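You operate a simulated robot arm through the tools that you are given. There is no shell and no other tool. Be economical: measure what you need, move in short steps, check, and stop when the job is done.

The job below is to be done with a simulated robot arm. You get a single attempt, and the scene is never put back.

TASK
Release the stop button, reset the table, then capture job 2.
Fine: stop button and pad of the desk by the glass table; hands off the plate and out of the flash beams while it runs; the set must come out good.

The check looks at the end state, three seconds after you hand in, the way a careful person would. Anything else that was tipped, shoved, dropped, spilled or broken makes it a failure.

THE ROBOT
A 7-joint arm with a two-finger parallel gripper on a trunk, on a base that drives. Base frame: it is fixed to the floor where the robot stands at the start and does not move with it; the origin is under the middle of the robot, x ahead of it, y to its left, z up. Lengths are in m, angles in rad, forces in N, time in s.
With the tool pointing down near the work surface it reaches from about 0.52 to 0.96 m from the robot's upright axis, wherever it stands. Its first joint turns from -2.897 to 2.897 rad. Places, roughly: reset key of the desk by the glass table [0.6, 0.3, 1.1]; stop button of the desk by the glass table [0.6, 0, 0.9]. Payload 3.91 kg.
The TCP is the grasp point between the finger pads, 0.03 m short of the fingertips. In the tool frame z runs along the fingers and y along their closing line. Largest opening 0.11 m; finger width 0.02, thickness 0.01; the body of the gripper, 0.048 by 0.112 m, starts 0.055 m behind the TCP.
Orientation is that of the tool frame in the base frame, as a unit quaternion [w, x, y, z]. With the fingers straight down and closing along the base's y, the tool's x points along the base's -x, its y along +y and its z along -z.

THE INTERFACE
- The arm moves only by the tool servo_tool. Its argument "deltas" is a list of rows, each a list of 3 entries, a list of its own where there are three numbers: the shift along the base's x, y, z in m, then the turn, a rotation vector about the base's x, y, z in rad, then the opening, from 0 (shut) to 1 (fully open). In form: [[[tx, ty, tz], [rx, ry, rz], claw], ...]. A call has 1 to 20 rows; each row shifts and turns the commanded pose from where the row before left it. A row lasts 0.2 s, in which the tool goes at most 0.05 m and 0.15 rad; a call with a longer step from one row to the next is refused whole, and so is a gripper value outside its range. A pose out of reach is approached as far as the arm can. The call stops where the force on the tool passes 40 N (or 10 N more than at its start, if that is more) or the arm is blocked; 0.2 s more then pass. Each finger travels about 0.072 m/s and halts on what it meets, pressing with about 42 N; the grip force reading is that of the motor and also rises with nothing between the fingers. The clock runs only during rows and for 0.2 s after the last one: add rows that do not move to give the fingers time. The reply holds the time, the measured pose of the TCP, the force on the tool along the base axes, the opening and the grip force, in the units named above and with some noise, with the torque about the TCP (base axes, N m) and any sound that the robot's microphone picked up.
- Cameras (640 x 400 px; columns grow to the right, rows downward): "scene" is now at [0.2402, 0.0417, 1.423]; the picture's right is [0.53, -0.85, 0.00], its down [-0.61, -0.38, -0.69] and it looks along [0.59, 0.36, -0.72] (base axes); focal length 279 px, centre (320, 200). "wrist" rides on the gripper at [0.072, 0.017, -0.103] in the tool frame; the picture's right is [-0.23, 0.97, 0.00], its down [-0.76, -0.18, -0.62] and it looks along [-0.61, -0.14, 0.78] (tool axes); focal length 222 px, centre (320, 200). There is no depth. A picture from a camera that has moved, and an enlarged one, comes with that camera's place and axes in the base frame and with its lens.
- grab_frame(camera): a new picture of that camera. The clock stands still meanwhile.
- slide_trunk(by): slides the trunk up (or, below 0, down) by that many m; the arm and the scene camera ride with it, the base frame stays. It gives what a move gives, with no picture.
- drive_base(legs): drives the robot by 1 to 6 legs, each [ahead, left, turn to the left] in m, m and rad, along the robot's own axes; the way and the turn of a leg run together, so that a leg with both is an arc; at most 1.5 m and 3.142 rad a leg. The arm and the cameras ride along, it lands a little off, and it stops where it bumps. It gives what a move gives.
- pan_tilt(pan, tilt): turns the head with the scene camera to pan (to the left, within 1.501 rad either way) and tilt (down, from -0.506 to 1.204), counted from straight ahead of the robot. It gives what a move gives.
- enlarge(camera, box): a new picture of the part [left, top, right, bottom] of that camera's present view, enlarged. The clock stands still meanwhile.
- close_job(): hands the job in; it is judged then, once.

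Go step by step. Nothing tells you exact positions but the pictures and the camera data: compare them with the known pose of the tool, close in by small moves and look again before you grip or let go. The budget is 120 turns and 90 pictures, counting those below and the enlarged ones. Unless the task says otherwise, let go and move clear before handing in, and close with one line.

The tools are called by a JSON object that holds its "fn" and its "kwargs". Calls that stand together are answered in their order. servo_tool: Moves the arm, as the interface text tells. Its arguments: {"type":"object","properties":{"deltas":{"type":"array"}},"required":["deltas"]} The other tools are called the same way: slide_trunk (by) slides the trunk up or down; drive_base (legs) drives the base; pan_tilt (pan, tilt) turns the head that bears the scene camera; grab_frame (camera) takes a picture; enlarge (camera, box) takes an enlarged picture of a part of a camera's view; close_job () hands the job in.

At the start:

```text
clock: 0.0
tcp_pos: [0.4374, 0.2027, 1.0006]
tcp_rot: [0.0, 0.001, 1.0, 0.0]
force: [0.5, 0.5, -0.3]
torque: [-0.02, -0.01, 0.0]
grip_width: 0.1101
grasp_force: 0.0
trunk travel left (down, up): [-0.625, 0.057]
robot x, y, heading: [-0.0001, 0.0005, 0.005]
head pan, tilt: [0.553, 0.806]
```

scene: 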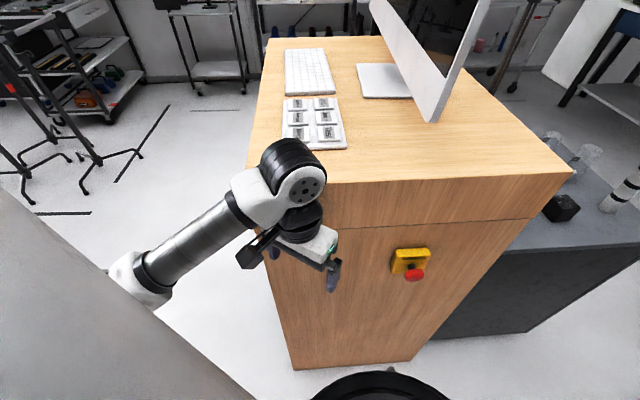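
wrist: 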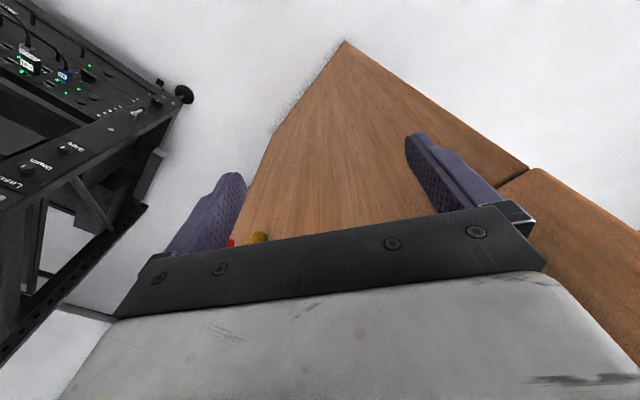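

I see a wooden desk with a six-key pad, a keyboard and a monitor on top, and a yellow box with a red stop button on its front. I'll look closer at the pad, the button and the screen.

{"fn": "enlarge", "kwargs": {"camera": "scene", "box": [260, 80, 370, 160]}}

{"fn": "enlarge", "kwargs": {"camera": "scene", "box": [360, 230, 460, 300]}}

{"fn": "pan_tilt", "kwargs": {"pan": 0.0, "tilt": 0.5}}

{"fn": "grab_frame", "kwargs": {"camera": "scene"}}

```text
5.00 times, centred on (315, 120) of scene
camera zoom: at [0.2402, 0.0417, 1.423], right [0.53, -0.85, 0.0], down [-0.61, -0.38, -0.69], along [0.59, 0.36, -0.72], focal length 1393 px, centre (345, 600)
```

zoom: 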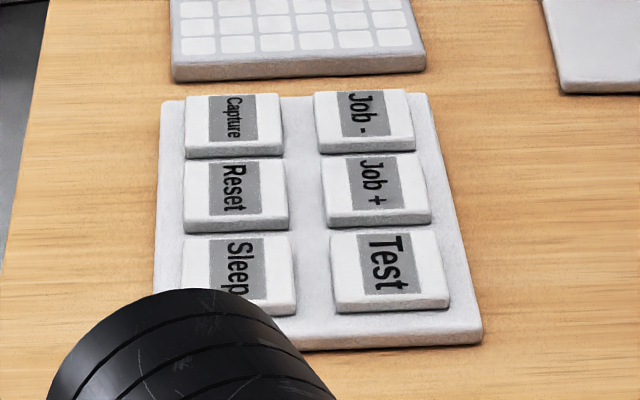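

```text
5.71 times, centred on (410, 265) of scene
camera zoom: at [0.2402, 0.0417, 1.423], right [0.53, -0.85, 0.0], down [-0.61, -0.38, -0.69], along [0.59, 0.36, -0.72], focal length 1592 px, centre (-194, -171)
```

zoom: 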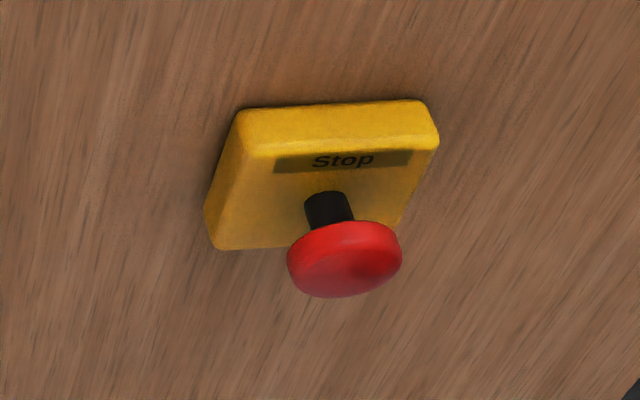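

```text
clock: 1.0
tcp_pos: [0.4378, 0.2029, 0.9997]
tcp_rot: [0.001, 0.0, 1.0, 0.0]
force: [-0.2, 0.2, 0.5]
torque: [0.0, 0.04, -0.01]
grip_width: 0.1101
grasp_force: 0.1
trunk travel left (down, up): [-0.625, 0.057]
robot x, y, heading: [0.0001, 0.0027, -0.006]
head pan, tilt: [0.0, 0.499]
```

```text
85 pictures are left
camera scene: at [0.2629, -0.0004, 1.4495], right [0.0, -1.0, 0.0], down [-0.48, 0.0, -0.88], along [0.88, 0.0, -0.48], focal length 279 px, centre (320, 200)
```

scene: 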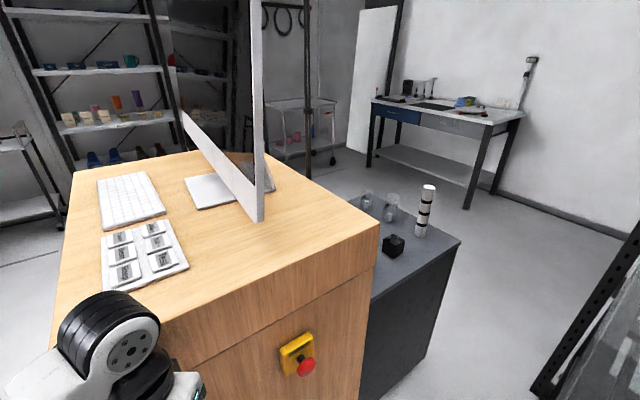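

The monitor faces left (+y). I'll look around for the glass table and its state.

{"fn": "pan_tilt", "kwargs": {"pan": -0.9, "tilt": 0.5}}

{"fn": "grab_frame", "kwargs": {"camera": "scene"}}

{"fn": "pan_tilt", "kwargs": {"pan": 1.3, "tilt": 0.4}}

{"fn": "grab_frame", "kwargs": {"camera": "scene"}}

```text
clock: 2.2
tcp_pos: [0.4363, 0.2031, 1.0006]
tcp_rot: [0.0, -0.001, 1.0, 0.0]
force: [0.6, 0.2, -0.6]
torque: [0.0, 0.01, -0.04]
grip_width: 0.11
grasp_force: 0.0
trunk travel left (down, up): [-0.625, 0.057]
robot x, y, heading: [-0.0007, -0.002, -0.006]
head pan, tilt: [-0.901, 0.499]
```

```text
84 pictures are left
camera scene: at [0.2285, -0.0718, 1.4496], right [-0.78, -0.62, 0.0], down [-0.3, 0.37, -0.88], along [0.55, -0.69, -0.48], focal length 279 px, centre (320, 200)
```

scene: 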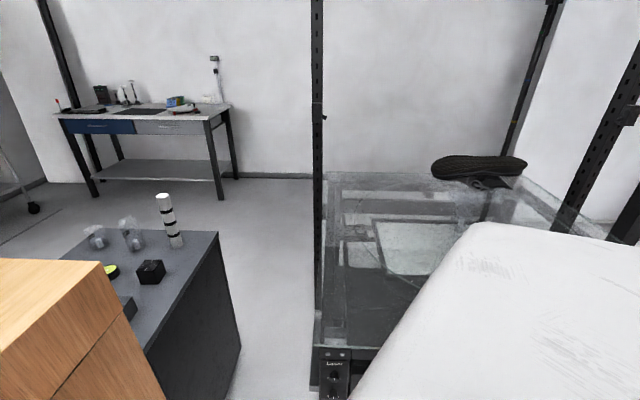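

```text
clock: 4.2
tcp_pos: [0.4372, 0.203, 0.9996]
tcp_rot: [-0.001, 0.0, 1.0, 0.0]
force: [0.5, 0.3, 0.5]
torque: [0.0, -0.01, 0.02]
grip_width: 0.1098
grasp_force: 0.0
trunk travel left (down, up): [-0.625, 0.057]
robot x, y, heading: [-0.0042, -0.0004, 0.004]
head pan, tilt: [1.3, 0.4]
```

```text
83 pictures are left
camera scene: at [0.1967, 0.0888, 1.4587], right [0.96, -0.27, 0.0], down [-0.1, -0.37, -0.92], along [0.25, 0.89, -0.39], focal length 279 px, centre (320, 200)
```

scene: 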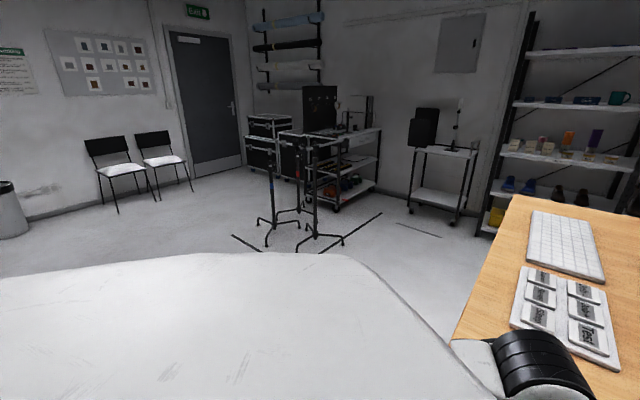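

The glass tank/table is on the right, with something like a shoe on it. I'll see it better at pan -1.5.

{"fn": "pan_tilt", "kwargs": {"pan": -1.5, "tilt": 0.3}}

{"fn": "grab_frame", "kwargs": {"camera": "scene"}}

{"fn": "pan_tilt", "kwargs": {"pan": -1.3, "tilt": -0.4}}

{"fn": "grab_frame", "kwargs": {"camera": "scene"}}

```text
clock: 6.7
tcp_pos: [0.4377, 0.2029, 1.0009]
tcp_rot: [0.0, 0.0, 1.0, 0.0]
force: [0.8, 0.1, 0.4]
torque: [-0.02, -0.01, 0.01]
grip_width: 0.11
grasp_force: 0.1
trunk travel left (down, up): [-0.625, 0.057]
robot x, y, heading: [0.0039, -0.0007, 0.004]
head pan, tilt: [-1.499, 0.3]
```

```text
82 pictures are left
camera scene: at [0.1786, -0.0936, 1.468], right [-1.0, -0.07, 0.0], down [-0.02, 0.29, -0.96], along [0.07, -0.95, -0.3], focal length 279 px, centre (320, 200)
```

scene: 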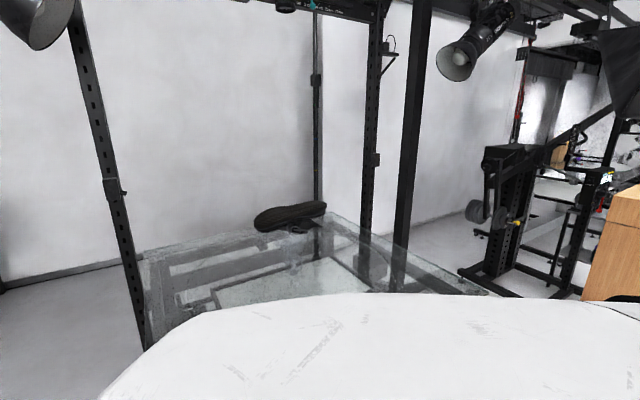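

```text
clock: 7.8
tcp_pos: [0.4368, 0.2022, 1.0004]
tcp_rot: [0.001, 0.0, 1.0, 0.0]
force: [0.3, 0.4, -0.1]
torque: [0.0, -0.01, 0.04]
grip_width: 0.1101
grasp_force: 0.1
trunk travel left (down, up): [-0.625, 0.057]
robot x, y, heading: [-0.0004, -0.0007, 0.005]
head pan, tilt: [-1.3, -0.4]
```

```text
81 pictures are left
camera scene: at [0.1915, -0.0711, 1.5287], right [-0.96, -0.27, 0.0], down [0.1, -0.37, -0.92], along [0.25, -0.89, 0.39], focal length 279 px, centre (320, 200)
```

scene: 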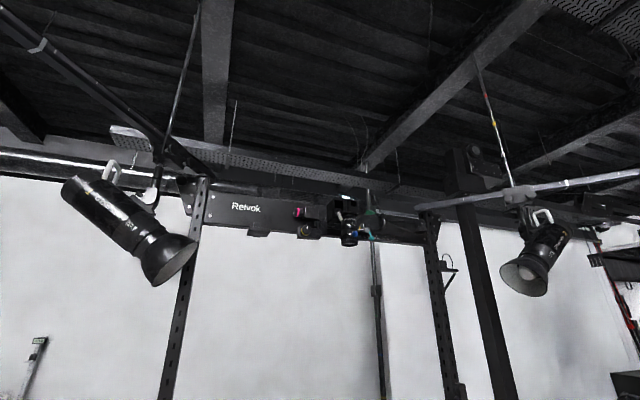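

The flashes hang over the glass table at negative y, well away from the desk. First I want to read the screen, so I'll back off a little and shift left.

{"fn": "drive_base", "kwargs": {"legs": [[-0.2, 0, 0], [0, 1.1, 0]]}}

{"fn": "pan_tilt", "kwargs": {"pan": -0.75, "tilt": 0.25}}

{"fn": "grab_frame", "kwargs": {"camera": "scene"}}

```text
clock: 17.7
tcp_pos: [0.2393, 1.2844, 1.0005]
tcp_rot: [0.0, 0.005, 1.0, 0.0]
force: [-1.2, 0.4, -0.7]
torque: [0.0, 0.01, 0.03]
grip_width: 0.1099
grasp_force: 0.1
trunk travel left (down, up): [-0.625, 0.057]
robot x, y, heading: [-0.1992, 1.0844, -0.007]
head pan, tilt: [-1.3, -0.4]
```

```text
clock: 18.8
tcp_pos: [0.2395, 1.2843, 1.0001]
tcp_rot: [0.0, 0.006, 1.0, 0.0]
force: [-0.8, 0.3, -0.9]
torque: [0.01, 0.0, -0.01]
grip_width: 0.1097
grasp_force: 0.1
trunk travel left (down, up): [-0.625, 0.057]
robot x, y, heading: [-0.2027, 1.0882, -0.009]
head pan, tilt: [-0.75, 0.25]
```

```text
80 pictures are left
camera scene: at [0.0397, 1.0193, 1.4728], right [-0.69, -0.72, 0.0], down [-0.18, 0.17, -0.97], along [0.7, -0.67, -0.25], focal length 279 px, centre (320, 200)
```

scene: 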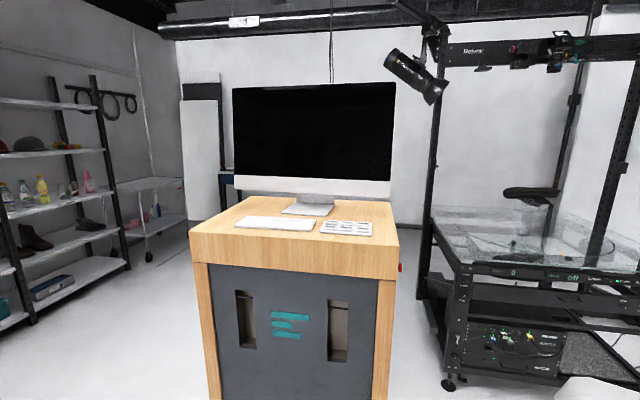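

The screen is dark and the glass table has its own display panel. I'll zoom in on both.

{"fn": "enlarge", "kwargs": {"camera": "scene", "box": [430, 170, 640, 301]}}

{"fn": "enlarge", "kwargs": {"camera": "scene", "box": [220, 80, 420, 245]}}

{"fn": "enlarge", "kwargs": {"camera": "scene", "box": [440, 310, 600, 400]}}

```text
3.05 times, centred on (535, 236) of scene
camera zoom: at [0.0397, 1.0193, 1.4728], right [-0.69, -0.72, 0.0], down [-0.18, 0.17, -0.97], along [0.7, -0.67, -0.25], focal length 849 px, centre (-335, 92)
```

zoom: 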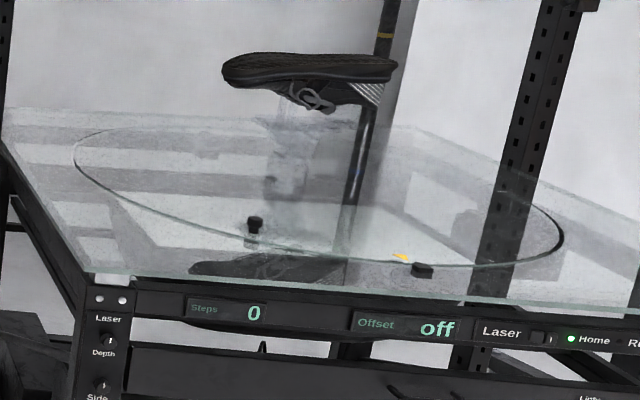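

```text
2.42 times, centred on (320, 162) of scene
camera zoom: at [0.0397, 1.0193, 1.4728], right [-0.69, -0.72, 0.0], down [-0.18, 0.17, -0.97], along [0.7, -0.67, -0.25], focal length 676 px, centre (320, 291)
```

zoom: 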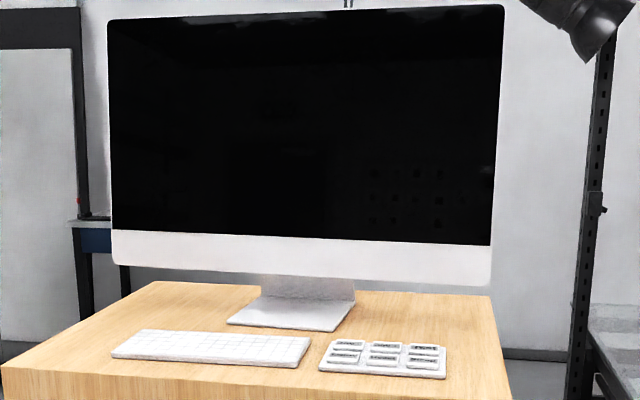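

```text
4.00 times, centred on (520, 355) of scene
camera zoom: at [0.0397, 1.0193, 1.4728], right [-0.69, -0.72, 0.0], down [-0.18, 0.17, -0.97], along [0.7, -0.67, -0.25], focal length 1115 px, centre (-480, -420)
```

zoom: 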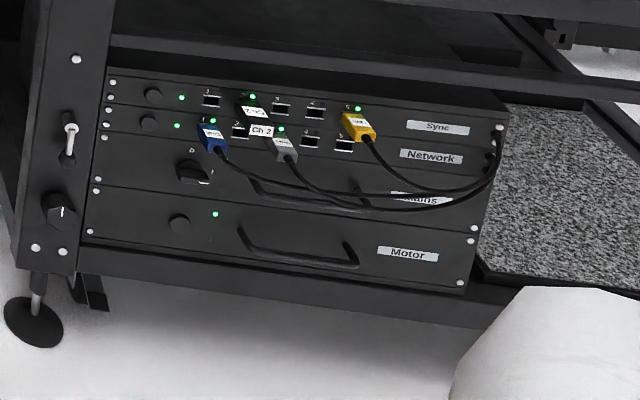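

The table's panel reads Steps 0, Offset off, Home lit; the screen is asleep or stopped. I'll go back in front of the stop button, a bit farther away, for a level approach.

{"fn": "drive_base", "kwargs": {"legs": [[0, -1.06, 0.0]]}}

{"fn": "pan_tilt", "kwargs": {"pan": 0.0, "tilt": 0.7}}

{"fn": "grab_frame", "kwargs": {"camera": "scene"}}

```text
clock: 27.2
tcp_pos: [0.2341, 0.2448, 0.9993]
tcp_rot: [0.0, -0.003, 1.0, 0.0]
force: [-1.4, -0.1, -0.2]
torque: [-0.02, -0.01, -0.01]
grip_width: 0.1101
grasp_force: 0.0
trunk travel left (down, up): [-0.625, 0.057]
robot x, y, heading: [-0.1992, 0.039, 0.006]
head pan, tilt: [-0.75, 0.25]
```

```text
clock: 28.3
tcp_pos: [0.2325, 0.2454, 1.0004]
tcp_rot: [0.0, -0.002, 1.0, 0.0]
force: [-0.2, -0.2, -0.5]
torque: [0.01, 0.02, 0.02]
grip_width: 0.1099
grasp_force: 0.1
trunk travel left (down, up): [-0.625, 0.057]
robot x, y, heading: [-0.204, 0.0402, 0.006]
head pan, tilt: [0.0, 0.7]
```

```text
76 pictures are left
camera scene: at [0.0545, 0.04, 1.4319], right [0.0, -1.0, 0.0], down [-0.64, 0.0, -0.77], along [0.77, 0.0, -0.64], focal length 279 px, centre (320, 200)
```

scene: 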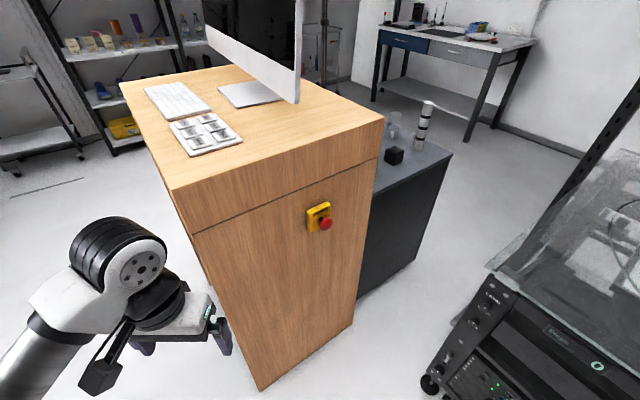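

The desk is actually yawed by about 35°, so the button's face points to (-0.81,-0.58). Triangulation puts the red head near (0.573, 0.025, 0.923). I'll zoom in on it and then turn the tool level, pointing along (0.81, 0.58, 0).

{"fn": "enlarge", "kwargs": {"camera": "scene", "box": [295, 190, 355, 245]}}

{"fn": "servo_tool", "kwargs": {"deltas": [[[0, -0.03, 0], [0, -0.15, 0], 1], [[0, -0.03, 0], [0, -0.15, 0], 1], [[0, -0.03, 0], [0, -0.15, 0], 1], [[0, -0.03, 0], [0, -0.15, 0], 1], [[0, -0.03, 0], [0, -0.15, 0], 1], [[0, -0.03, 0], [0, -0.15, 0], 1], [[0, -0.03, 0], [0, -0.15, 0], 1], [[0, -0.03, 0], [0, -0.15, 0], 1], [[0, -0.03, 0], [0, -0.15, 0], 1], [[0, -0.03, 0], [0, -0.15, 0], 1], [[0, 0, 0], [0, -0.0708, 0], 1]]}}

{"fn": "grab_frame", "kwargs": {"camera": "scene"}}

{"fn": "grab_frame", "kwargs": {"camera": "wrist"}}

```text
7.27 times, centred on (325, 218) of scene
camera zoom: at [0.0545, 0.04, 1.4319], right [0.0, -1.0, 0.0], down [-0.64, 0.0, -0.77], along [0.77, 0.0, -0.64], focal length 2027 px, centre (284, 73)
```

zoom: 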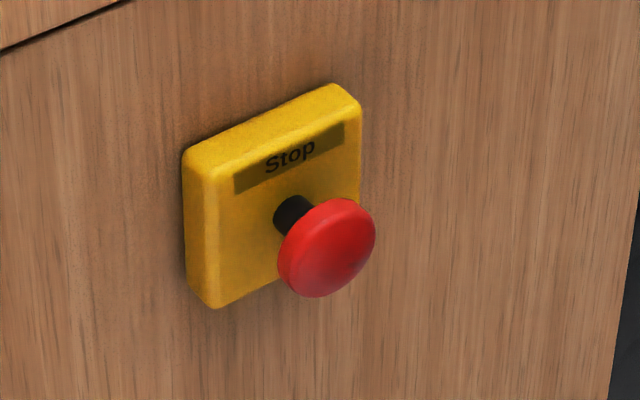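

```text
clock: 30.2
tcp_pos: [0.4343, 0.2026, 1.1248]
tcp_rot: [0.577, -0.007, 0.817, 0.001]
force: [-12.7, -1.2, 1.8]
torque: [0.12, -0.02, 0.83]
grip_width: 0.1095
grasp_force: 0.1
out of reach, approached as far as the arm can: row 1, 2, 3, 4, 5, 6, 7, 8, 9
trunk travel left (down, up): [-0.625, 0.057]
robot x, y, heading: [-0.2065, 0.0383, 0.005]
head pan, tilt: [0.0, 0.7]
stopped in row 9: the force on the tool passed its limit at 87 N (the readings are from after the stop); the commanded pose is now the measured one
```

```text
74 pictures are left
camera scene: at [0.0537, 0.0401, 1.432], right [0.01, -1.0, 0.0], down [-0.64, 0.0, -0.77], along [0.77, 0.01, -0.64], focal length 279 px, centre (320, 200)
```

scene: 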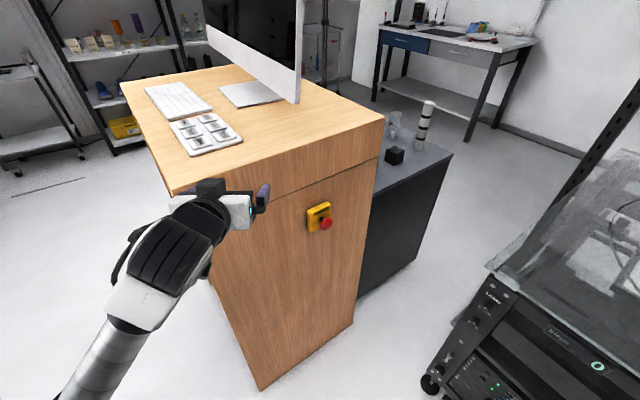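

```text
73 pictures are left
camera wrist: at [0.312, 0.2162, 1.0909], right [0.06, 0.98, 0.21], down [-0.33, -0.18, 0.93], along [0.94, -0.13, 0.31], focal length 222 px, centre (320, 200)
```

wrist: 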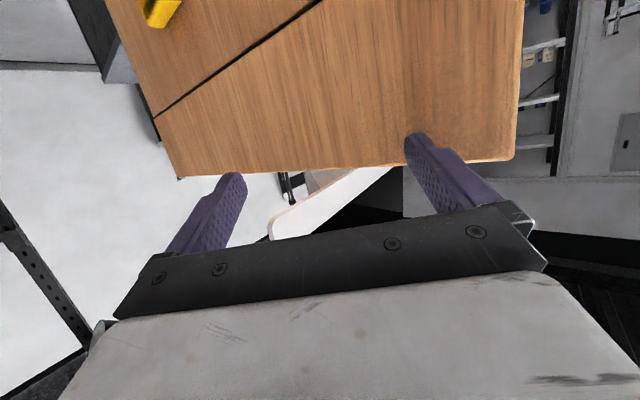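

The start pose was too folded and the fingers brushed the desk edge. I'll back off so the arm has room.

{"fn": "drive_base", "kwargs": {"legs": [[-0.2, -0.05, 0.0]]}}

{"fn": "grab_frame", "kwargs": {"camera": "scene"}}

```text
clock: 31.8
tcp_pos: [0.2401, 0.1481, 1.1251]
tcp_rot: [0.575, -0.006, 0.818, -0.001]
force: [-1.4, -0.8, 0.7]
torque: [0.01, 0.02, 0.01]
grip_width: 0.1098
grasp_force: 0.1
trunk travel left (down, up): [-0.625, 0.057]
robot x, y, heading: [-0.4009, -0.0132, 0.0]
head pan, tilt: [0.0, 0.7]
```

```text
72 pictures are left
camera scene: at [-0.1422, -0.0123, 1.4321], right [0.0, -1.0, 0.0], down [-0.64, 0.0, -0.77], along [0.77, 0.0, -0.64], focal length 279 px, centre (320, 200)
```

scene: 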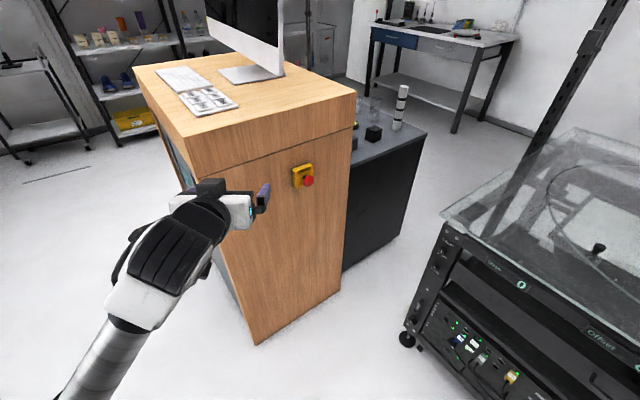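

Rotating the tool level and yawing it toward the button while moving to a standoff.

{"fn": "servo_tool", "kwargs": {"deltas": [[[0.01, -0.03, -0.025], [0, -0.115, 0], 1], [[0.01, -0.03, -0.025], [0, -0.115, 0], 1], [[0.01, -0.03, -0.025], [0, -0.115, 0], 1], [[0.02, -0.03, -0.025], [0, 0, 0.125], 1], [[0.02, -0.03, -0.025], [0, 0, 0.125], 1], [[0.02, -0.03, -0.025], [0, 0, 0.125], 1], [[0.02, -0.025, -0.025], [0, 0, 0.125], 1], [[0.02, -0.02, -0.025], [0, 0, 0.118], 1], [[0, 0, 0], [0, 0, 0], 1]]}}

{"fn": "grab_frame", "kwargs": {"camera": "scene"}}

{"fn": "grab_frame", "kwargs": {"camera": "wrist"}}

```text
clock: 33.8
tcp_pos: [0.3083, 0.1265, 1.0123]
tcp_rot: [0.702, -0.053, 0.71, 0.022]
force: [0.4, 0.4, 0.0]
torque: [0.01, -0.02, 0.0]
grip_width: 0.1101
grasp_force: 0.1
out of reach, approached as far as the arm can: row 1, 2, 4, 5, 6, 7, 8
trunk travel left (down, up): [-0.625, 0.057]
robot x, y, heading: [-0.3964, -0.013, 0.002]
head pan, tilt: [0.0, 0.7]
```

```text
71 pictures are left
camera scene: at [-0.1414, -0.0121, 1.4318], right [0.0, -1.0, 0.0], down [-0.64, 0.0, -0.76], along [0.76, 0.0, -0.64], focal length 279 px, centre (320, 200)
```

scene: 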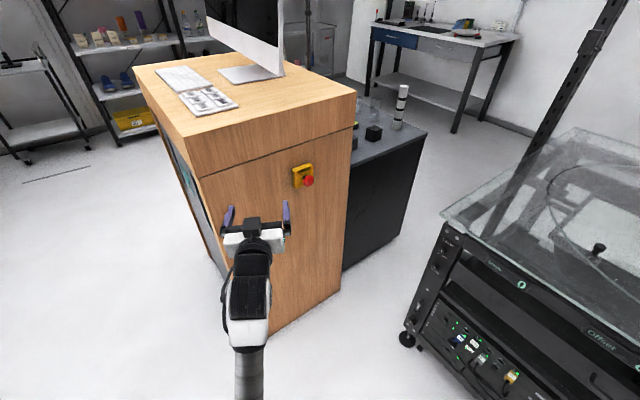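

```text
70 pictures are left
camera wrist: at [0.2032, 0.1284, 0.9397], right [-0.1, 0.98, 0.19], down [-0.59, -0.21, 0.78], along [0.8, -0.03, 0.6], focal length 222 px, centre (320, 200)
```

wrist: 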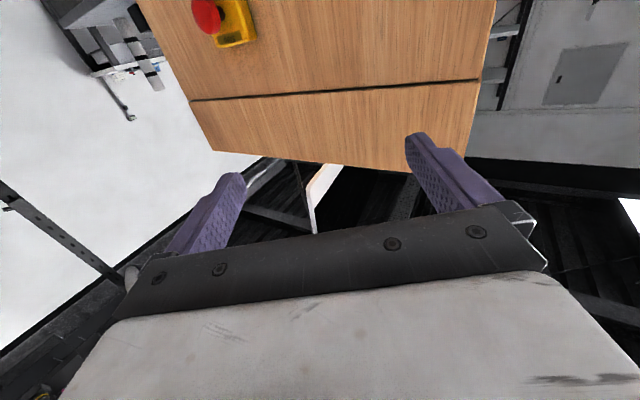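

The arm lagged; I'll let it settle and see whether it converges on the commanded pose.

{"fn": "servo_tool", "kwargs": {"deltas": [[[0, 0, 0], [0, 0, 0], 1], [[0, 0, 0], [0, 0, 0], 1], [[0, 0, 0], [0, 0, 0], 1]]}}

```text
clock: 34.6
tcp_pos: [0.3093, 0.1269, 1.0112]
tcp_rot: [0.702, -0.052, 0.71, 0.022]
force: [-1.0, -0.2, -0.2]
torque: [0.01, 0.0, -0.01]
grip_width: 0.11
grasp_force: 0.0
trunk travel left (down, up): [-0.625, 0.057]
robot x, y, heading: [-0.3993, -0.0105, 0.004]
head pan, tilt: [0.0, 0.7]
```

{"fn": "servo_tool", "kwargs": {"deltas": [[[0, 0, 0], [0, 0, 0.05], 1], [[0, 0, 0], [0, 0, 0.05], 1], [[0, 0, 0], [0, 0, 0.05], 1], [[0, 0, 0], [0, 0, 0.05], 1], [[0, 0, 0], [0, 0, 0.05], 1], [[0, 0, 0], [0, 0, 0], 1]]}}

{"fn": "servo_tool", "kwargs": {"deltas": [[[0, -0.02, 0], [0, 0, 0], 1], [[0, -0.02, 0], [0, 0, 0], 1], [[0, -0.02, 0], [0, 0, 0], 1], [[0, -0.02, 0], [0, 0, 0], 1], [[0, 0, 0], [0, 0, 0], 1]]}}

{"fn": "servo_tool", "kwargs": {"deltas": [[[0, 0, -0.02], [0, 0, 0], 1], [[0, 0, -0.02], [0, 0, 0], 1], [[0, 0, 0], [0, 0, 0], 1]]}}

```text
clock: 36.0
tcp_pos: [0.2863, 0.1735, 1.0115]
tcp_rot: [0.699, -0.093, 0.707, 0.058]
force: [0.4, 0.4, 0.3]
torque: [-0.02, -0.02, 0.01]
grip_width: 0.1101
grasp_force: 0.0
out of reach, approached as far as the arm can: row 2, 3, 4, 5
trunk travel left (down, up): [-0.625, 0.057]
robot x, y, heading: [-0.3979, -0.0106, 0.003]
head pan, tilt: [0.0, 0.7]
```

```text
clock: 37.2
tcp_pos: [0.2743, 0.1628, 1.0243]
tcp_rot: [0.699, -0.092, 0.707, 0.055]
force: [0.0, 0.4, -0.1]
torque: [-0.01, 0.01, 0.04]
grip_width: 0.11
grasp_force: 0.0
out of reach, approached as far as the arm can: row 1, 2, 3, 4
trunk travel left (down, up): [-0.625, 0.057]
robot x, y, heading: [-0.4015, -0.0103, -0.004]
head pan, tilt: [0.0, 0.7]
```

```text
clock: 38.0
tcp_pos: [0.274, 0.1688, 0.991]
tcp_rot: [0.699, -0.093, 0.707, 0.055]
force: [1.0, 0.7, -0.2]
torque: [0.02, 0.01, -0.03]
grip_width: 0.1101
grasp_force: 0.1
out of reach, approached as far as the arm can: row 1, 2
trunk travel left (down, up): [-0.625, 0.057]
robot x, y, heading: [-0.398, -0.0117, -0.0]
head pan, tilt: [0.0, 0.7]
```

The wrist joint is probably at its limit because the shoulder is high. I'll lower the trunk and raise the tool relative to it.

{"fn": "slide_trunk", "kwargs": {"by": -0.3}}

{"fn": "servo_tool", "kwargs": {"deltas": [[[0, 0, 0.04], [0, 0, 0], 1], [[0, 0, 0.04], [0, 0, 0], 1], [[0, 0, 0.04], [0, 0, 0], 1], [[0, 0, 0.04], [0, 0, 0], 1], [[0, 0, 0.04], [0, 0, 0], 1], [[0, 0, 0.03], [0, 0, 0], 1], [[0, 0, 0], [0, 0, 0], 1]]}}

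{"fn": "servo_tool", "kwargs": {"deltas": [[[0.01, -0.03, 0], [0, 0, 0.08], 1], [[0.01, -0.03, 0], [0, 0, 0.08], 1], [[0.01, -0.03, 0], [0, 0, 0.08], 1], [[0.01, -0.03, 0], [0, 0, 0.08], 1], [[0.01, -0.03, 0], [0, 0, 0.08], 1], [[0.01, -0.03, 0], [0, 0, 0], 1], [[0, 0, 0], [0, 0, 0], 1]]}}

```text
clock: 41.2
tcp_pos: [0.2696, 0.1658, 0.792]
tcp_rot: [0.703, -0.09, 0.703, 0.058]
force: [0.5, 0.7, -0.7]
torque: [0.05, -0.01, 0.02]
grip_width: 0.1099
grasp_force: 0.0
trunk travel left (down, up): [-0.414, 0.268]
robot x, y, heading: [-0.3989, -0.0115, 0.002]
head pan, tilt: [0.0, 0.7]
stopped: the arm was blocked; the commanded pose is now the measured one
```

```text
clock: 42.8
tcp_pos: [0.2789, 0.1728, 1.0151]
tcp_rot: [0.702, -0.092, 0.704, 0.056]
force: [-0.4, -0.2, -0.7]
torque: [-0.02, 0.0, 0.0]
grip_width: 0.1101
grasp_force: 0.0
out of reach, approached as far as the arm can: row 3
trunk travel left (down, up): [-0.414, 0.268]
robot x, y, heading: [-0.3982, -0.0145, -0.002]
head pan, tilt: [0.0, 0.7]
```

```text
clock: 44.4
tcp_pos: [0.3367, -0.0091, 1.0168]
tcp_rot: [0.677, -0.23, 0.671, 0.194]
force: [0.4, -0.5, -0.3]
torque: [0.03, 0.01, -0.01]
grip_width: 0.1102
grasp_force: 0.2
trunk travel left (down, up): [-0.414, 0.268]
robot x, y, heading: [-0.397, -0.0134, 0.0]
head pan, tilt: [0.0, 0.7]
```

Good, that works, and the tool now points straight at the face. Moving to the standoff in front of the button.

{"fn": "servo_tool", "kwargs": {"deltas": [[[0.018, -0.014, -0.018], [0, 0, 0], 1], [[0.018, -0.014, -0.018], [0, 0, 0], 1], [[0.018, -0.014, -0.018], [0, 0, 0], 1], [[0.018, -0.014, -0.018], [0, 0, 0], 1], [[0.018, -0.014, -0.02], [0, 0, 0], 1], [[0, 0, 0], [0, 0, 0], 1]]}}

{"fn": "grab_frame", "kwargs": {"camera": "wrist"}}

{"fn": "grab_frame", "kwargs": {"camera": "scene"}}

```text
clock: 45.8
tcp_pos: [0.4287, -0.0806, 0.9209]
tcp_rot: [0.677, -0.228, 0.672, 0.194]
force: [0.2, -0.1, -0.7]
torque: [0.02, -0.02, 0.02]
grip_width: 0.1101
grasp_force: 0.1
trunk travel left (down, up): [-0.414, 0.268]
robot x, y, heading: [-0.3985, -0.014, -0.004]
head pan, tilt: [0.0, 0.7]
```

```text
69 pictures are left
camera wrist: at [0.3355, -0.1295, 0.8474], right [-0.56, 0.81, 0.18], down [-0.43, -0.47, 0.77], along [0.71, 0.36, 0.61], focal length 222 px, centre (320, 200)
```

wrist: 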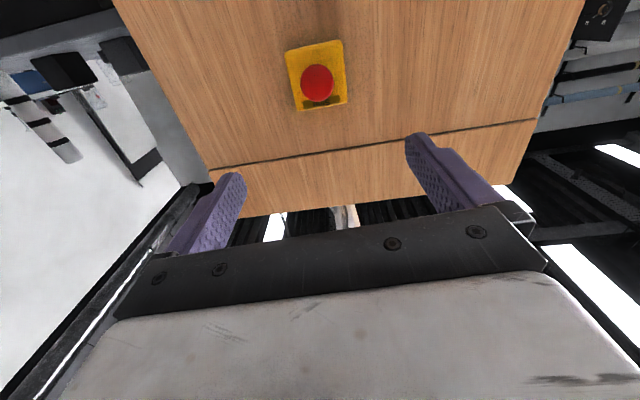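

```text
68 pictures are left
camera scene: at [-0.1414, -0.0121, 1.2209], right [0.0, -1.0, 0.0], down [-0.64, 0.0, -0.76], along [0.76, 0.0, -0.64], focal length 279 px, centre (320, 200)
```

scene: 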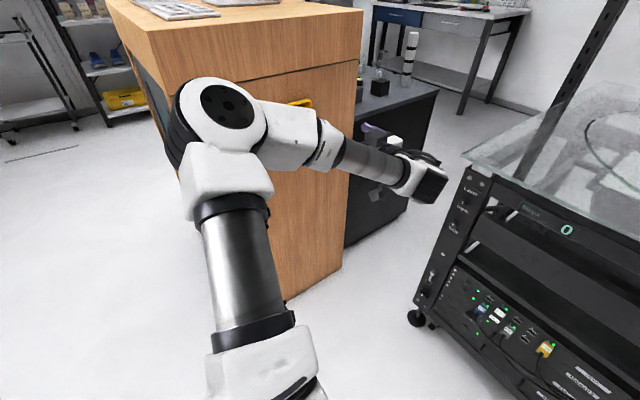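

The wrist view refines the button to about (0.587, 0.026, 0.901). I'll close in partway, then recheck.

{"fn": "servo_tool", "kwargs": {"deltas": [[[0.019, 0.012, -0.005], [0, 0, 0], 1], [[0.019, 0.012, -0.005], [0, 0, 0], 1], [[0.019, 0.012, -0.005], [0, 0, 0], 1], [[0.019, 0.012, -0.005], [0, 0, 0], 1], [[0, 0, 0], [0, 0, 0], 1]]}}

{"fn": "grab_frame", "kwargs": {"camera": "wrist"}}

{"fn": "grab_frame", "kwargs": {"camera": "scene"}}

```text
clock: 47.0
tcp_pos: [0.507, -0.0321, 0.9019]
tcp_rot: [0.677, -0.229, 0.672, 0.194]
force: [-0.4, -0.7, 0.1]
torque: [-0.02, 0.01, 0.01]
grip_width: 0.1101
grasp_force: 0.0
trunk travel left (down, up): [-0.414, 0.268]
robot x, y, heading: [-0.3979, -0.0139, 0.004]
head pan, tilt: [0.0, 0.7]
```

```text
67 pictures are left
camera wrist: at [0.4128, -0.0814, 0.829], right [-0.56, 0.81, 0.18], down [-0.43, -0.47, 0.77], along [0.71, 0.36, 0.61], focal length 222 px, centre (320, 200)
```

wrist: 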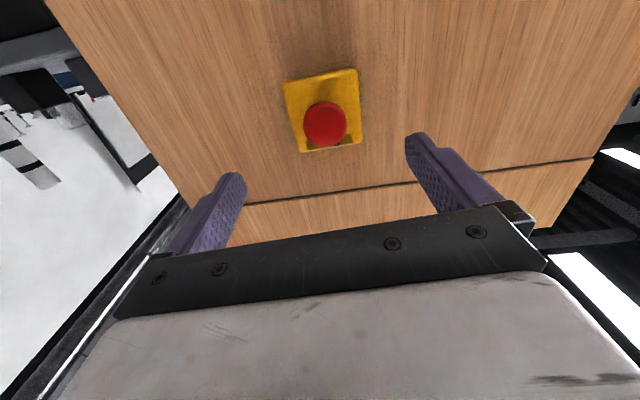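

```text
66 pictures are left
camera scene: at [-0.1414, -0.0121, 1.2209], right [0.0, -1.0, 0.0], down [-0.64, 0.0, -0.76], along [0.76, 0.0, -0.64], focal length 279 px, centre (320, 200)
```

scene: 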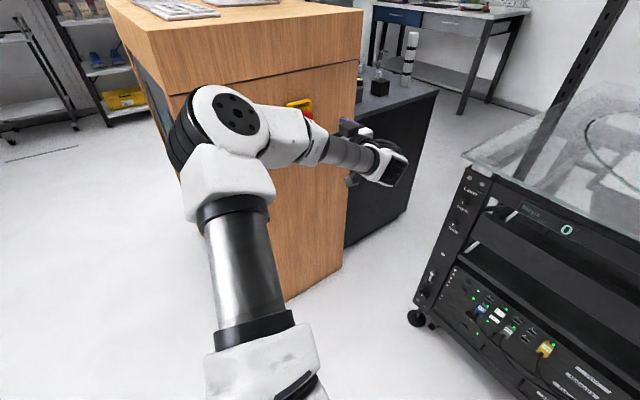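

The two wrist views agree: the head's front is at (0.588, 0.029, 0.901). I'll advance 8 cm so the fingertips straddle the head, then look before closing.

{"fn": "servo_tool", "kwargs": {"deltas": [[[0.0165, 0.0125, 0], [0, 0, 0], 1], [[0.0165, 0.0125, 0], [0, 0, 0], 1], [[0.0165, 0.0125, 0], [0, 0, 0], 1], [[0.0165, 0.0125, -0.001], [0, 0, 0], 1], [[0, 0, 0], [0, 0, 0], 1]]}}

{"fn": "grab_frame", "kwargs": {"camera": "wrist"}}

```text
clock: 48.2
tcp_pos: [0.5709, 0.0167, 0.9013]
tcp_rot: [0.677, -0.229, 0.672, 0.194]
force: [0.1, 0.7, -0.3]
torque: [-0.03, -0.02, 0.01]
grip_width: 0.1096
grasp_force: 0.0
trunk travel left (down, up): [-0.414, 0.268]
robot x, y, heading: [-0.3956, -0.0091, -0.0]
head pan, tilt: [0.0, 0.7]
```

```text
65 pictures are left
camera wrist: at [0.4777, -0.0321, 0.8284], right [-0.56, 0.81, 0.18], down [-0.43, -0.47, 0.77], along [0.71, 0.36, 0.61], focal length 222 px, centre (320, 200)
```

wrist: 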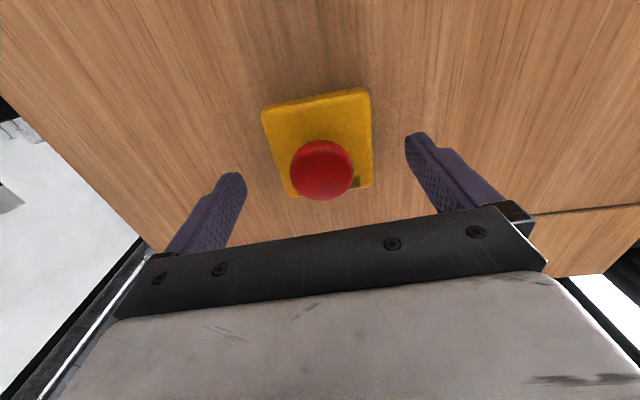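

Well centred; I'll go 6 mm deeper and close gently on the head.

{"fn": "servo_tool", "kwargs": {"deltas": [[[0.005, 0.0035, 0], [0, 0, 0], 1], [[0, 0, 0], [0, 0, 0], 0.5], [[0, 0, 0], [0, 0, 0], 0.3], [[0, 0, 0], [0, 0, 0], 0.25], [[0, 0, 0], [0, 0, 0], 0.25], [[0, 0, 0], [0, 0, 0], 0.25]]}}

{"fn": "grab_frame", "kwargs": {"camera": "wrist"}}

```text
clock: 49.6
tcp_pos: [0.5752, 0.0205, 0.9007]
tcp_rot: [0.677, -0.231, 0.671, 0.194]
force: [1.0, -0.7, 0.1]
torque: [-0.09, -0.03, -0.08]
grip_width: 0.0392
grasp_force: 45.1
trunk travel left (down, up): [-0.414, 0.268]
robot x, y, heading: [-0.4, -0.0136, -0.002]
head pan, tilt: [0.0, 0.7]
```

```text
64 pictures are left
camera wrist: at [0.4823, -0.0274, 0.8286], right [-0.56, 0.81, 0.18], down [-0.43, -0.47, 0.77], along [0.71, 0.36, 0.61], focal length 222 px, centre (320, 200)
```

wrist: 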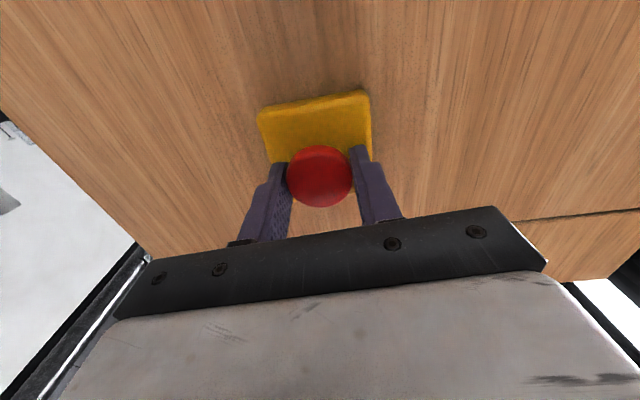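

The head is gripped (39 mm). I'll twist it clockwise, as seen from the front, and watch torque and sound.

{"fn": "servo_tool", "kwargs": {"deltas": [[[0, 0, 0], [0.082, 0.057, 0], 0.25], [[0, 0, 0], [0.082, 0.057, 0], 0.25], [[0, 0, 0], [0.082, 0.057, 0], 0.25], [[0, 0, 0], [0.082, 0.057, 0], 0.25]]}}

```text
clock: 50.6
tcp_pos: [0.5761, 0.0222, 0.9001]
tcp_rot: [0.625, -0.091, 0.704, 0.326]
force: [-0.4, -4.9, 0.6]
torque: [-0.59, -0.36, -0.09]
grip_width: 0.0395
grasp_force: 45.5
trunk travel left (down, up): [-0.414, 0.268]
robot x, y, heading: [-0.3985, -0.0119, 0.003]
head pan, tilt: [0.0, 0.7]
```

It turns against about 0.7 N·m; I'll carry on further.

{"fn": "servo_tool", "kwargs": {"deltas": [[[0, 0, 0], [0.082, 0.057, 0], 0.25], [[0, 0, 0], [0.082, 0.057, 0], 0.25], [[0, 0, 0], [0.082, 0.057, 0], 0.25], [[0, 0, 0], [0.082, 0.057, 0], 0.25]]}}

{"fn": "grab_frame", "kwargs": {"camera": "wrist"}}

```text
clock: 51.6
tcp_pos: [0.5757, 0.0212, 0.899]
tcp_rot: [0.547, 0.048, 0.707, 0.445]
force: [3.4, -7.1, -4.5]
torque: [-0.61, -0.36, -0.35]
grip_width: 0.039
grasp_force: 45.2
trunk travel left (down, up): [-0.414, 0.268]
robot x, y, heading: [-0.4014, -0.0081, -0.002]
head pan, tilt: [0.0, 0.7]
```

```text
63 pictures are left
camera wrist: at [0.4553, 0.0125, 0.8592], right [-0.32, 0.46, 0.83], down [-0.13, -0.89, 0.44], along [0.94, 0.03, 0.34], focal length 222 px, centre (320, 200)
```

wrist: 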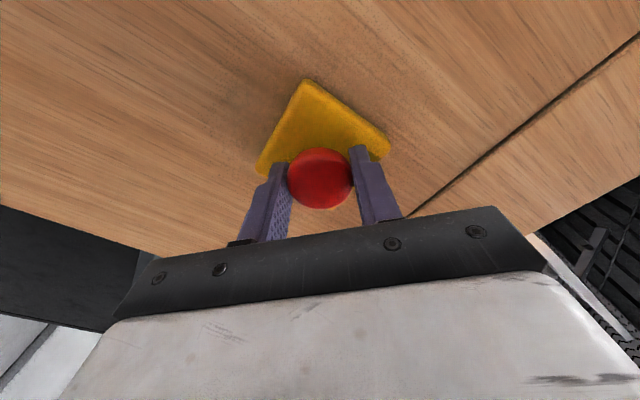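

The torque saturates at the friction level, so the head doesn't twist and the fingers are slipping. I'll try pulling it out instead.

{"fn": "servo_tool", "kwargs": {"deltas": [[[-0.004, -0.0028, 0], [0, 0, 0], 0.25], [[-0.004, -0.0028, 0], [0, 0, 0], 0.25], [[-0.004, -0.0028, 0], [0, 0, 0], 0.25]]}}

{"fn": "grab_frame", "kwargs": {"camera": "wrist"}}

```text
clock: 52.4
tcp_pos: [0.5646, 0.0139, 0.9002]
tcp_rot: [0.546, 0.049, 0.708, 0.446]
force: [6.7, -5.9, -8.1]
torque: [0.52, 0.15, -0.61]
grip_width: 0.0392
grasp_force: 44.6
trunk travel left (down, up): [-0.414, 0.268]
robot x, y, heading: [-0.3996, -0.0129, -0.002]
head pan, tilt: [0.0, 0.7]
```

```text
62 pictures are left
camera wrist: at [0.4439, 0.0041, 0.8594], right [-0.31, 0.46, 0.83], down [-0.13, -0.89, 0.44], along [0.94, 0.03, 0.34], focal length 222 px, centre (320, 200)
```

wrist: 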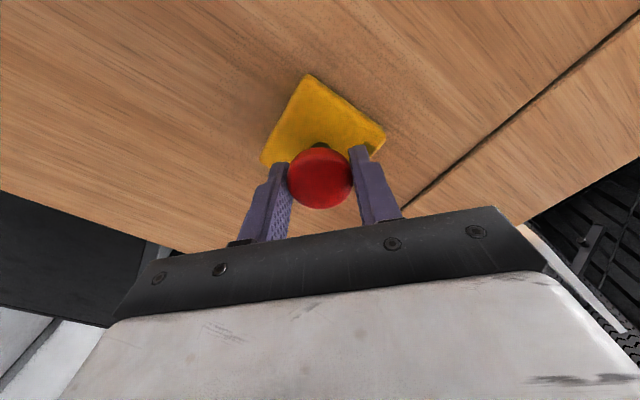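

The head seems to have come out with the gripper. I'll let go, back off and look.

{"fn": "servo_tool", "kwargs": {"deltas": [[[0, 0, 0], [0, 0, 0], 0.6], [[0, 0, 0], [0, 0, 0], 1], [[0, 0, 0], [0, 0, 0], 1], [[-0.02, -0.014, 0], [0, 0, 0], 1], [[-0.02, -0.014, 0], [0, 0, 0], 1], [[-0.02, -0.014, 0], [0, 0, 0], 1], [[-0.02, -0.014, 0], [0, 0, 0], 1]]}}

{"fn": "grab_frame", "kwargs": {"camera": "wrist"}}

```text
clock: 54.0
tcp_pos: [0.4822, -0.044, 0.9042]
tcp_rot: [0.547, 0.048, 0.707, 0.445]
force: [0.3, 0.0, 0.2]
torque: [0.0, -0.01, 0.0]
grip_width: 0.1099
grasp_force: 0.1
trunk travel left (down, up): [-0.414, 0.268]
robot x, y, heading: [-0.3956, -0.0145, -0.004]
head pan, tilt: [0.0, 0.7]
```

```text
61 pictures are left
camera wrist: at [0.3616, -0.0535, 0.8624], right [-0.32, 0.46, 0.83], down [-0.13, -0.89, 0.44], along [0.94, 0.03, 0.34], focal length 222 px, centre (320, 200)
```

wrist: 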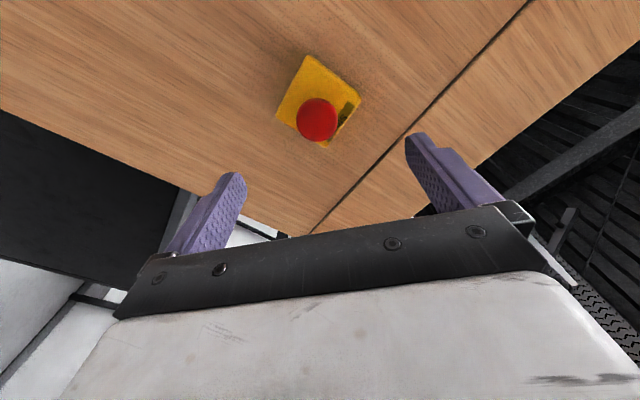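

I need a side view to judge it. I'll undo the twist, pull back and aside, and raise the trunk for the scene camera.

{"fn": "servo_tool", "kwargs": {"deltas": [[[-0.03, 0.0, 0], [-0.082, -0.057, 0], 1], [[-0.03, 0.0, 0], [-0.082, -0.057, 0], 1], [[-0.03, 0.0, 0], [-0.082, -0.057, 0], 1], [[-0.02, 0.02, 0], [-0.082, -0.057, 0], 1], [[-0.01, 0.03, 0], [-0.082, -0.057, 0], 1], [[0, 0.03, 0], [-0.082, -0.057, 0], 1], [[0, 0.03, 0], [-0.082, -0.057, 0], 1], [[0, 0.03, 0], [-0.082, -0.057, 0], 1], [[0, 0.03, 0], [0, 0, 0], 1], [[0, 0, 0], [0, 0, 0], 1]]}}

{"fn": "slide_trunk", "kwargs": {"by": 0.21}}

{"fn": "grab_frame", "kwargs": {"camera": "scene"}}

```text
clock: 56.2
tcp_pos: [0.3633, 0.1278, 0.9024]
tcp_rot: [0.677, -0.23, 0.671, 0.194]
force: [0.1, -0.7, -0.8]
torque: [-0.03, 0.0, 0.02]
grip_width: 0.1104
grasp_force: 0.0
trunk travel left (down, up): [-0.414, 0.268]
robot x, y, heading: [-0.3993, -0.0091, 0.001]
head pan, tilt: [0.0, 0.7]
```

```text
clock: 58.5
tcp_pos: [0.3633, 0.1281, 1.1128]
tcp_rot: [0.678, -0.229, 0.672, 0.193]
force: [0.5, 1.0, 0.1]
torque: [0.0, -0.02, 0.01]
grip_width: 0.1105
grasp_force: 0.1
trunk travel left (down, up): [-0.624, 0.058]
robot x, y, heading: [-0.3947, -0.0101, 0.001]
head pan, tilt: [0.0, 0.7]
```

```text
60 pictures are left
camera scene: at [-0.1413, -0.0121, 1.4308], right [0.0, -1.0, 0.0], down [-0.64, 0.0, -0.76], along [0.76, 0.0, -0.64], focal length 279 px, centre (320, 200)
```

scene: 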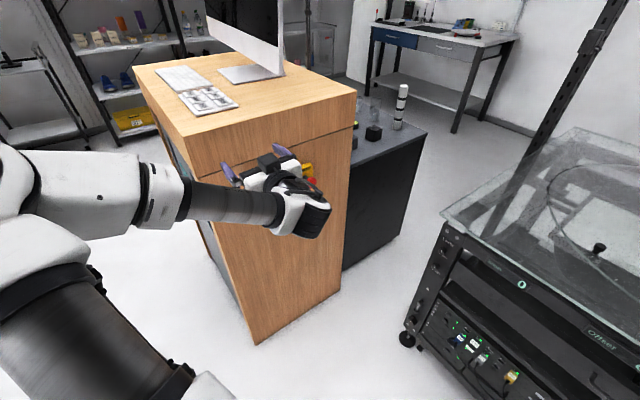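

The gripper still hides it. I'll fold the arm back to its tool-down pose and look again.

{"fn": "servo_tool", "kwargs": {"deltas": [[[-0.03, 0.01, 0], [0, 0, -0.0775], 1], [[-0.03, 0.01, 0], [0, 0, -0.0775], 1], [[-0.03, 0.01, 0], [0, 0, -0.0775], 1], [[-0.03, 0.01, 0], [0, 0, -0.0775], 1], [[-0.02, 0.01, 0], [0, 0, -0.0775], 1], [[0, 0.0, 0], [0, 0, -0.0775], 1], [[0, 0.0, 0], [0, 0, -0.0775], 1], [[0, 0.0, 0], [0, 0, -0.0775], 1], [[0, 0, 0], [0, 0.15, 0], 1], [[0, 0, 0], [0, 0.15, 0], 1], [[0, 0, 0], [0, 0.15, 0], 1], [[0, 0, 0], [0, 0.15, 0], 1], [[0, 0, 0], [0, 0.15, 0], 1], [[0, 0, 0], [0, 0.15, 0], 1], [[0, 0, 0], [0, 0.15, 0], 1], [[0, 0, 0], [0, 0.15, 0], 1], [[0, 0, 0], [0, 0.15, 0], 1], [[0, 0, 0], [0, 0.15, 0], 1], [[0, 0, 0], [0, 0.07, 0], 1]]}}

{"fn": "grab_frame", "kwargs": {"camera": "scene"}}

{"fn": "enlarge", "kwargs": {"camera": "scene", "box": [275, 145, 335, 200]}}

```text
clock: 62.5
tcp_pos: [0.3446, 0.1257, 1.102]
tcp_rot: [-0.002, -0.026, 0.96, 0.28]
force: [-0.3, 0.4, 0.8]
torque: [0.0, 0.02, 0.02]
grip_width: 0.1102
grasp_force: 0.1
out of reach, approached as far as the arm can: row 1, 2, 3, 4, 5, 6, 7, 8
trunk travel left (down, up): [-0.624, 0.058]
robot x, y, heading: [-0.3994, -0.0118, 0.005]
head pan, tilt: [0.0, 0.7]
```

```text
59 pictures are left
camera scene: at [-0.1414, -0.0121, 1.4309], right [0.0, -1.0, 0.0], down [-0.64, 0.0, -0.76], along [0.76, 0.0, -0.64], focal length 279 px, centre (320, 200)
```

scene: 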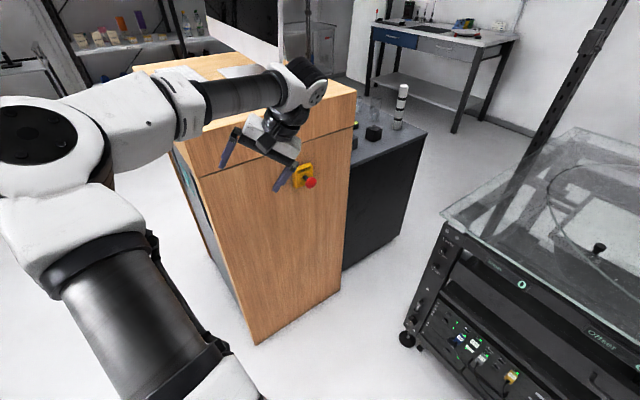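

```text
7.27 times, centred on (305, 172) of scene
camera zoom: at [-0.1414, -0.0121, 1.4309], right [0.0, -1.0, 0.0], down [-0.64, 0.0, -0.76], along [0.76, 0.0, -0.64], focal length 2027 px, centre (429, 400)
```

zoom: 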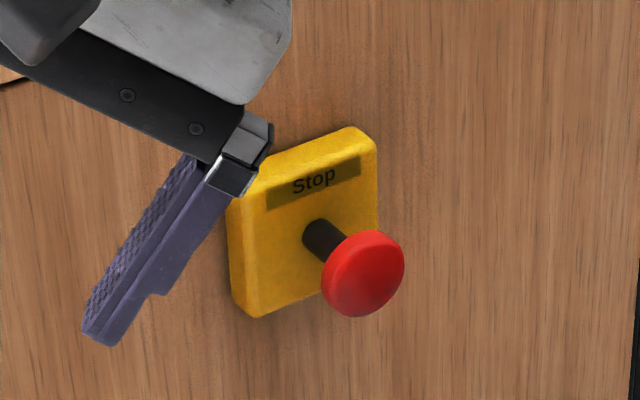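

The stem is now clearly longer, so the button is pulled out and released. I'll straighten the tool and retract it, then drive round to the operator side of the desk to reach the pad and see the screen.

{"fn": "servo_tool", "kwargs": {"deltas": [[[-0.02, 0.0, 0], [-0.1, 0, 0], 1], [[-0.02, 0.0, 0], [-0.1, 0, 0], 1], [[-0.02, 0.0, 0], [-0.1, 0, 0], 1], [[-0.02, 0.0, 0], [-0.1, 0, 0], 1], [[-0.02, 0.0, 0], [-0.1, 0, 0], 1], [[-0.02, 0.0, 0], [-0.07, 0, 0], 1], [[-0.02, 0, 0], [0, 0, 0], 1], [[-0.02, 0, 0], [0, 0, 0], 1], [[0, 0, 0], [0, 0, 0], 0.5], [[0, 0, 0], [0, 0, 0], 0]]}}

{"fn": "drive_base", "kwargs": {"legs": [[-0.1, 0, 0], [0, 1.0, 0]]}}

```text
clock: 64.7
tcp_pos: [0.1838, 0.1251, 1.101]
tcp_rot: [-0.008, -0.026, 1.0, -0.001]
force: [0.4, -0.4, -0.1]
torque: [-0.02, 0.0, -0.01]
grip_width: 0.0275
grasp_force: 0.1
trunk travel left (down, up): [-0.624, 0.058]
robot x, y, heading: [-0.3957, -0.0139, 0.004]
head pan, tilt: [0.0, 0.7]
```

```text
clock: 73.5
tcp_pos: [0.055, 1.1561, 1.101]
tcp_rot: [-0.008, -0.047, 0.999, 0.0]
force: [0.5, 0.5, -1.3]
torque: [0.0, 0.0, 0.01]
grip_width: 0.0
grasp_force: 37.7
trunk travel left (down, up): [-0.624, 0.058]
robot x, y, heading: [-0.5214, 0.9935, 0.045]
head pan, tilt: [0.0, 0.7]
```

{"fn": "servo_tool", "kwargs": {"deltas": [[[0, 0, 0.03], [0, 0, 0], 0], [[0, 0, 0.03], [0, 0, 0], 0], [[0, 0, 0.03], [0, 0, 0], 0], [[0, 0, 0.03], [0, 0, 0], 0], [[0, 0, 0.03], [0, 0, 0], 0], [[0, 0, 0.02], [0, 0, 0], 0]]}}

{"fn": "drive_base", "kwargs": {"legs": [[0, 0, -0.995], [0.45, 0.53, 0]]}}

{"fn": "pan_tilt", "kwargs": {"pan": 0.0, "tilt": 0.6}}

{"fn": "grab_frame", "kwargs": {"camera": "scene"}}

```text
clock: 74.9
tcp_pos: [0.0564, 1.1656, 1.2573]
tcp_rot: [-0.013, -0.042, 0.998, -0.033]
force: [0.3, 0.4, 0.2]
torque: [-0.07, -0.03, 0.02]
grip_width: 0.0002
grasp_force: 38.1
trunk travel left (down, up): [-0.624, 0.058]
robot x, y, heading: [-0.5193, 0.9923, 0.044]
head pan, tilt: [0.0, 0.7]
```

```text
clock: 82.1
tcp_pos: [0.6149, 0.5313, 1.2576]
tcp_rot: [-0.026, 0.444, 0.895, -0.022]
force: [0.4, -0.4, 0.3]
torque: [-0.01, 0.04, 0.04]
grip_width: 0.0
grasp_force: 38.2
trunk travel left (down, up): [-0.624, 0.058]
robot x, y, heading: [0.1622, 0.9213, -0.96]
head pan, tilt: [0.0, 0.7]
```

```text
clock: 82.7
tcp_pos: [0.6151, 0.53, 1.2574]
tcp_rot: [-0.027, 0.445, 0.895, -0.024]
force: [1.0, -0.1, 0.8]
torque: [-0.01, 0.01, -0.01]
grip_width: 0.0
grasp_force: 38.3
trunk travel left (down, up): [-0.624, 0.058]
robot x, y, heading: [0.1608, 0.9216, -0.956]
head pan, tilt: [0.0, 0.6]
```

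```text
57 pictures are left
camera scene: at [0.3115, 0.7134, 1.4395], right [-0.82, -0.58, 0.0], down [-0.33, 0.46, -0.82], along [0.48, -0.67, -0.57], focal length 279 px, centre (320, 200)
```

scene: 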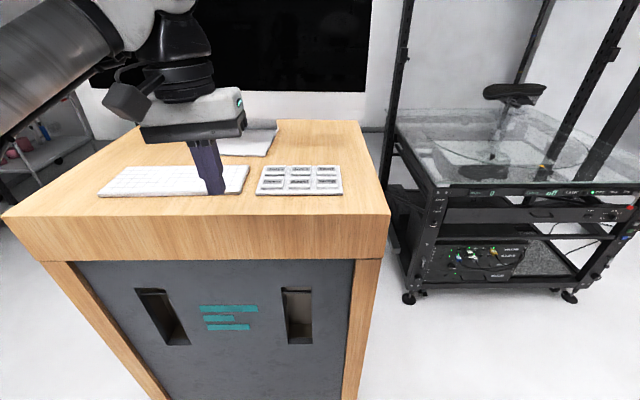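

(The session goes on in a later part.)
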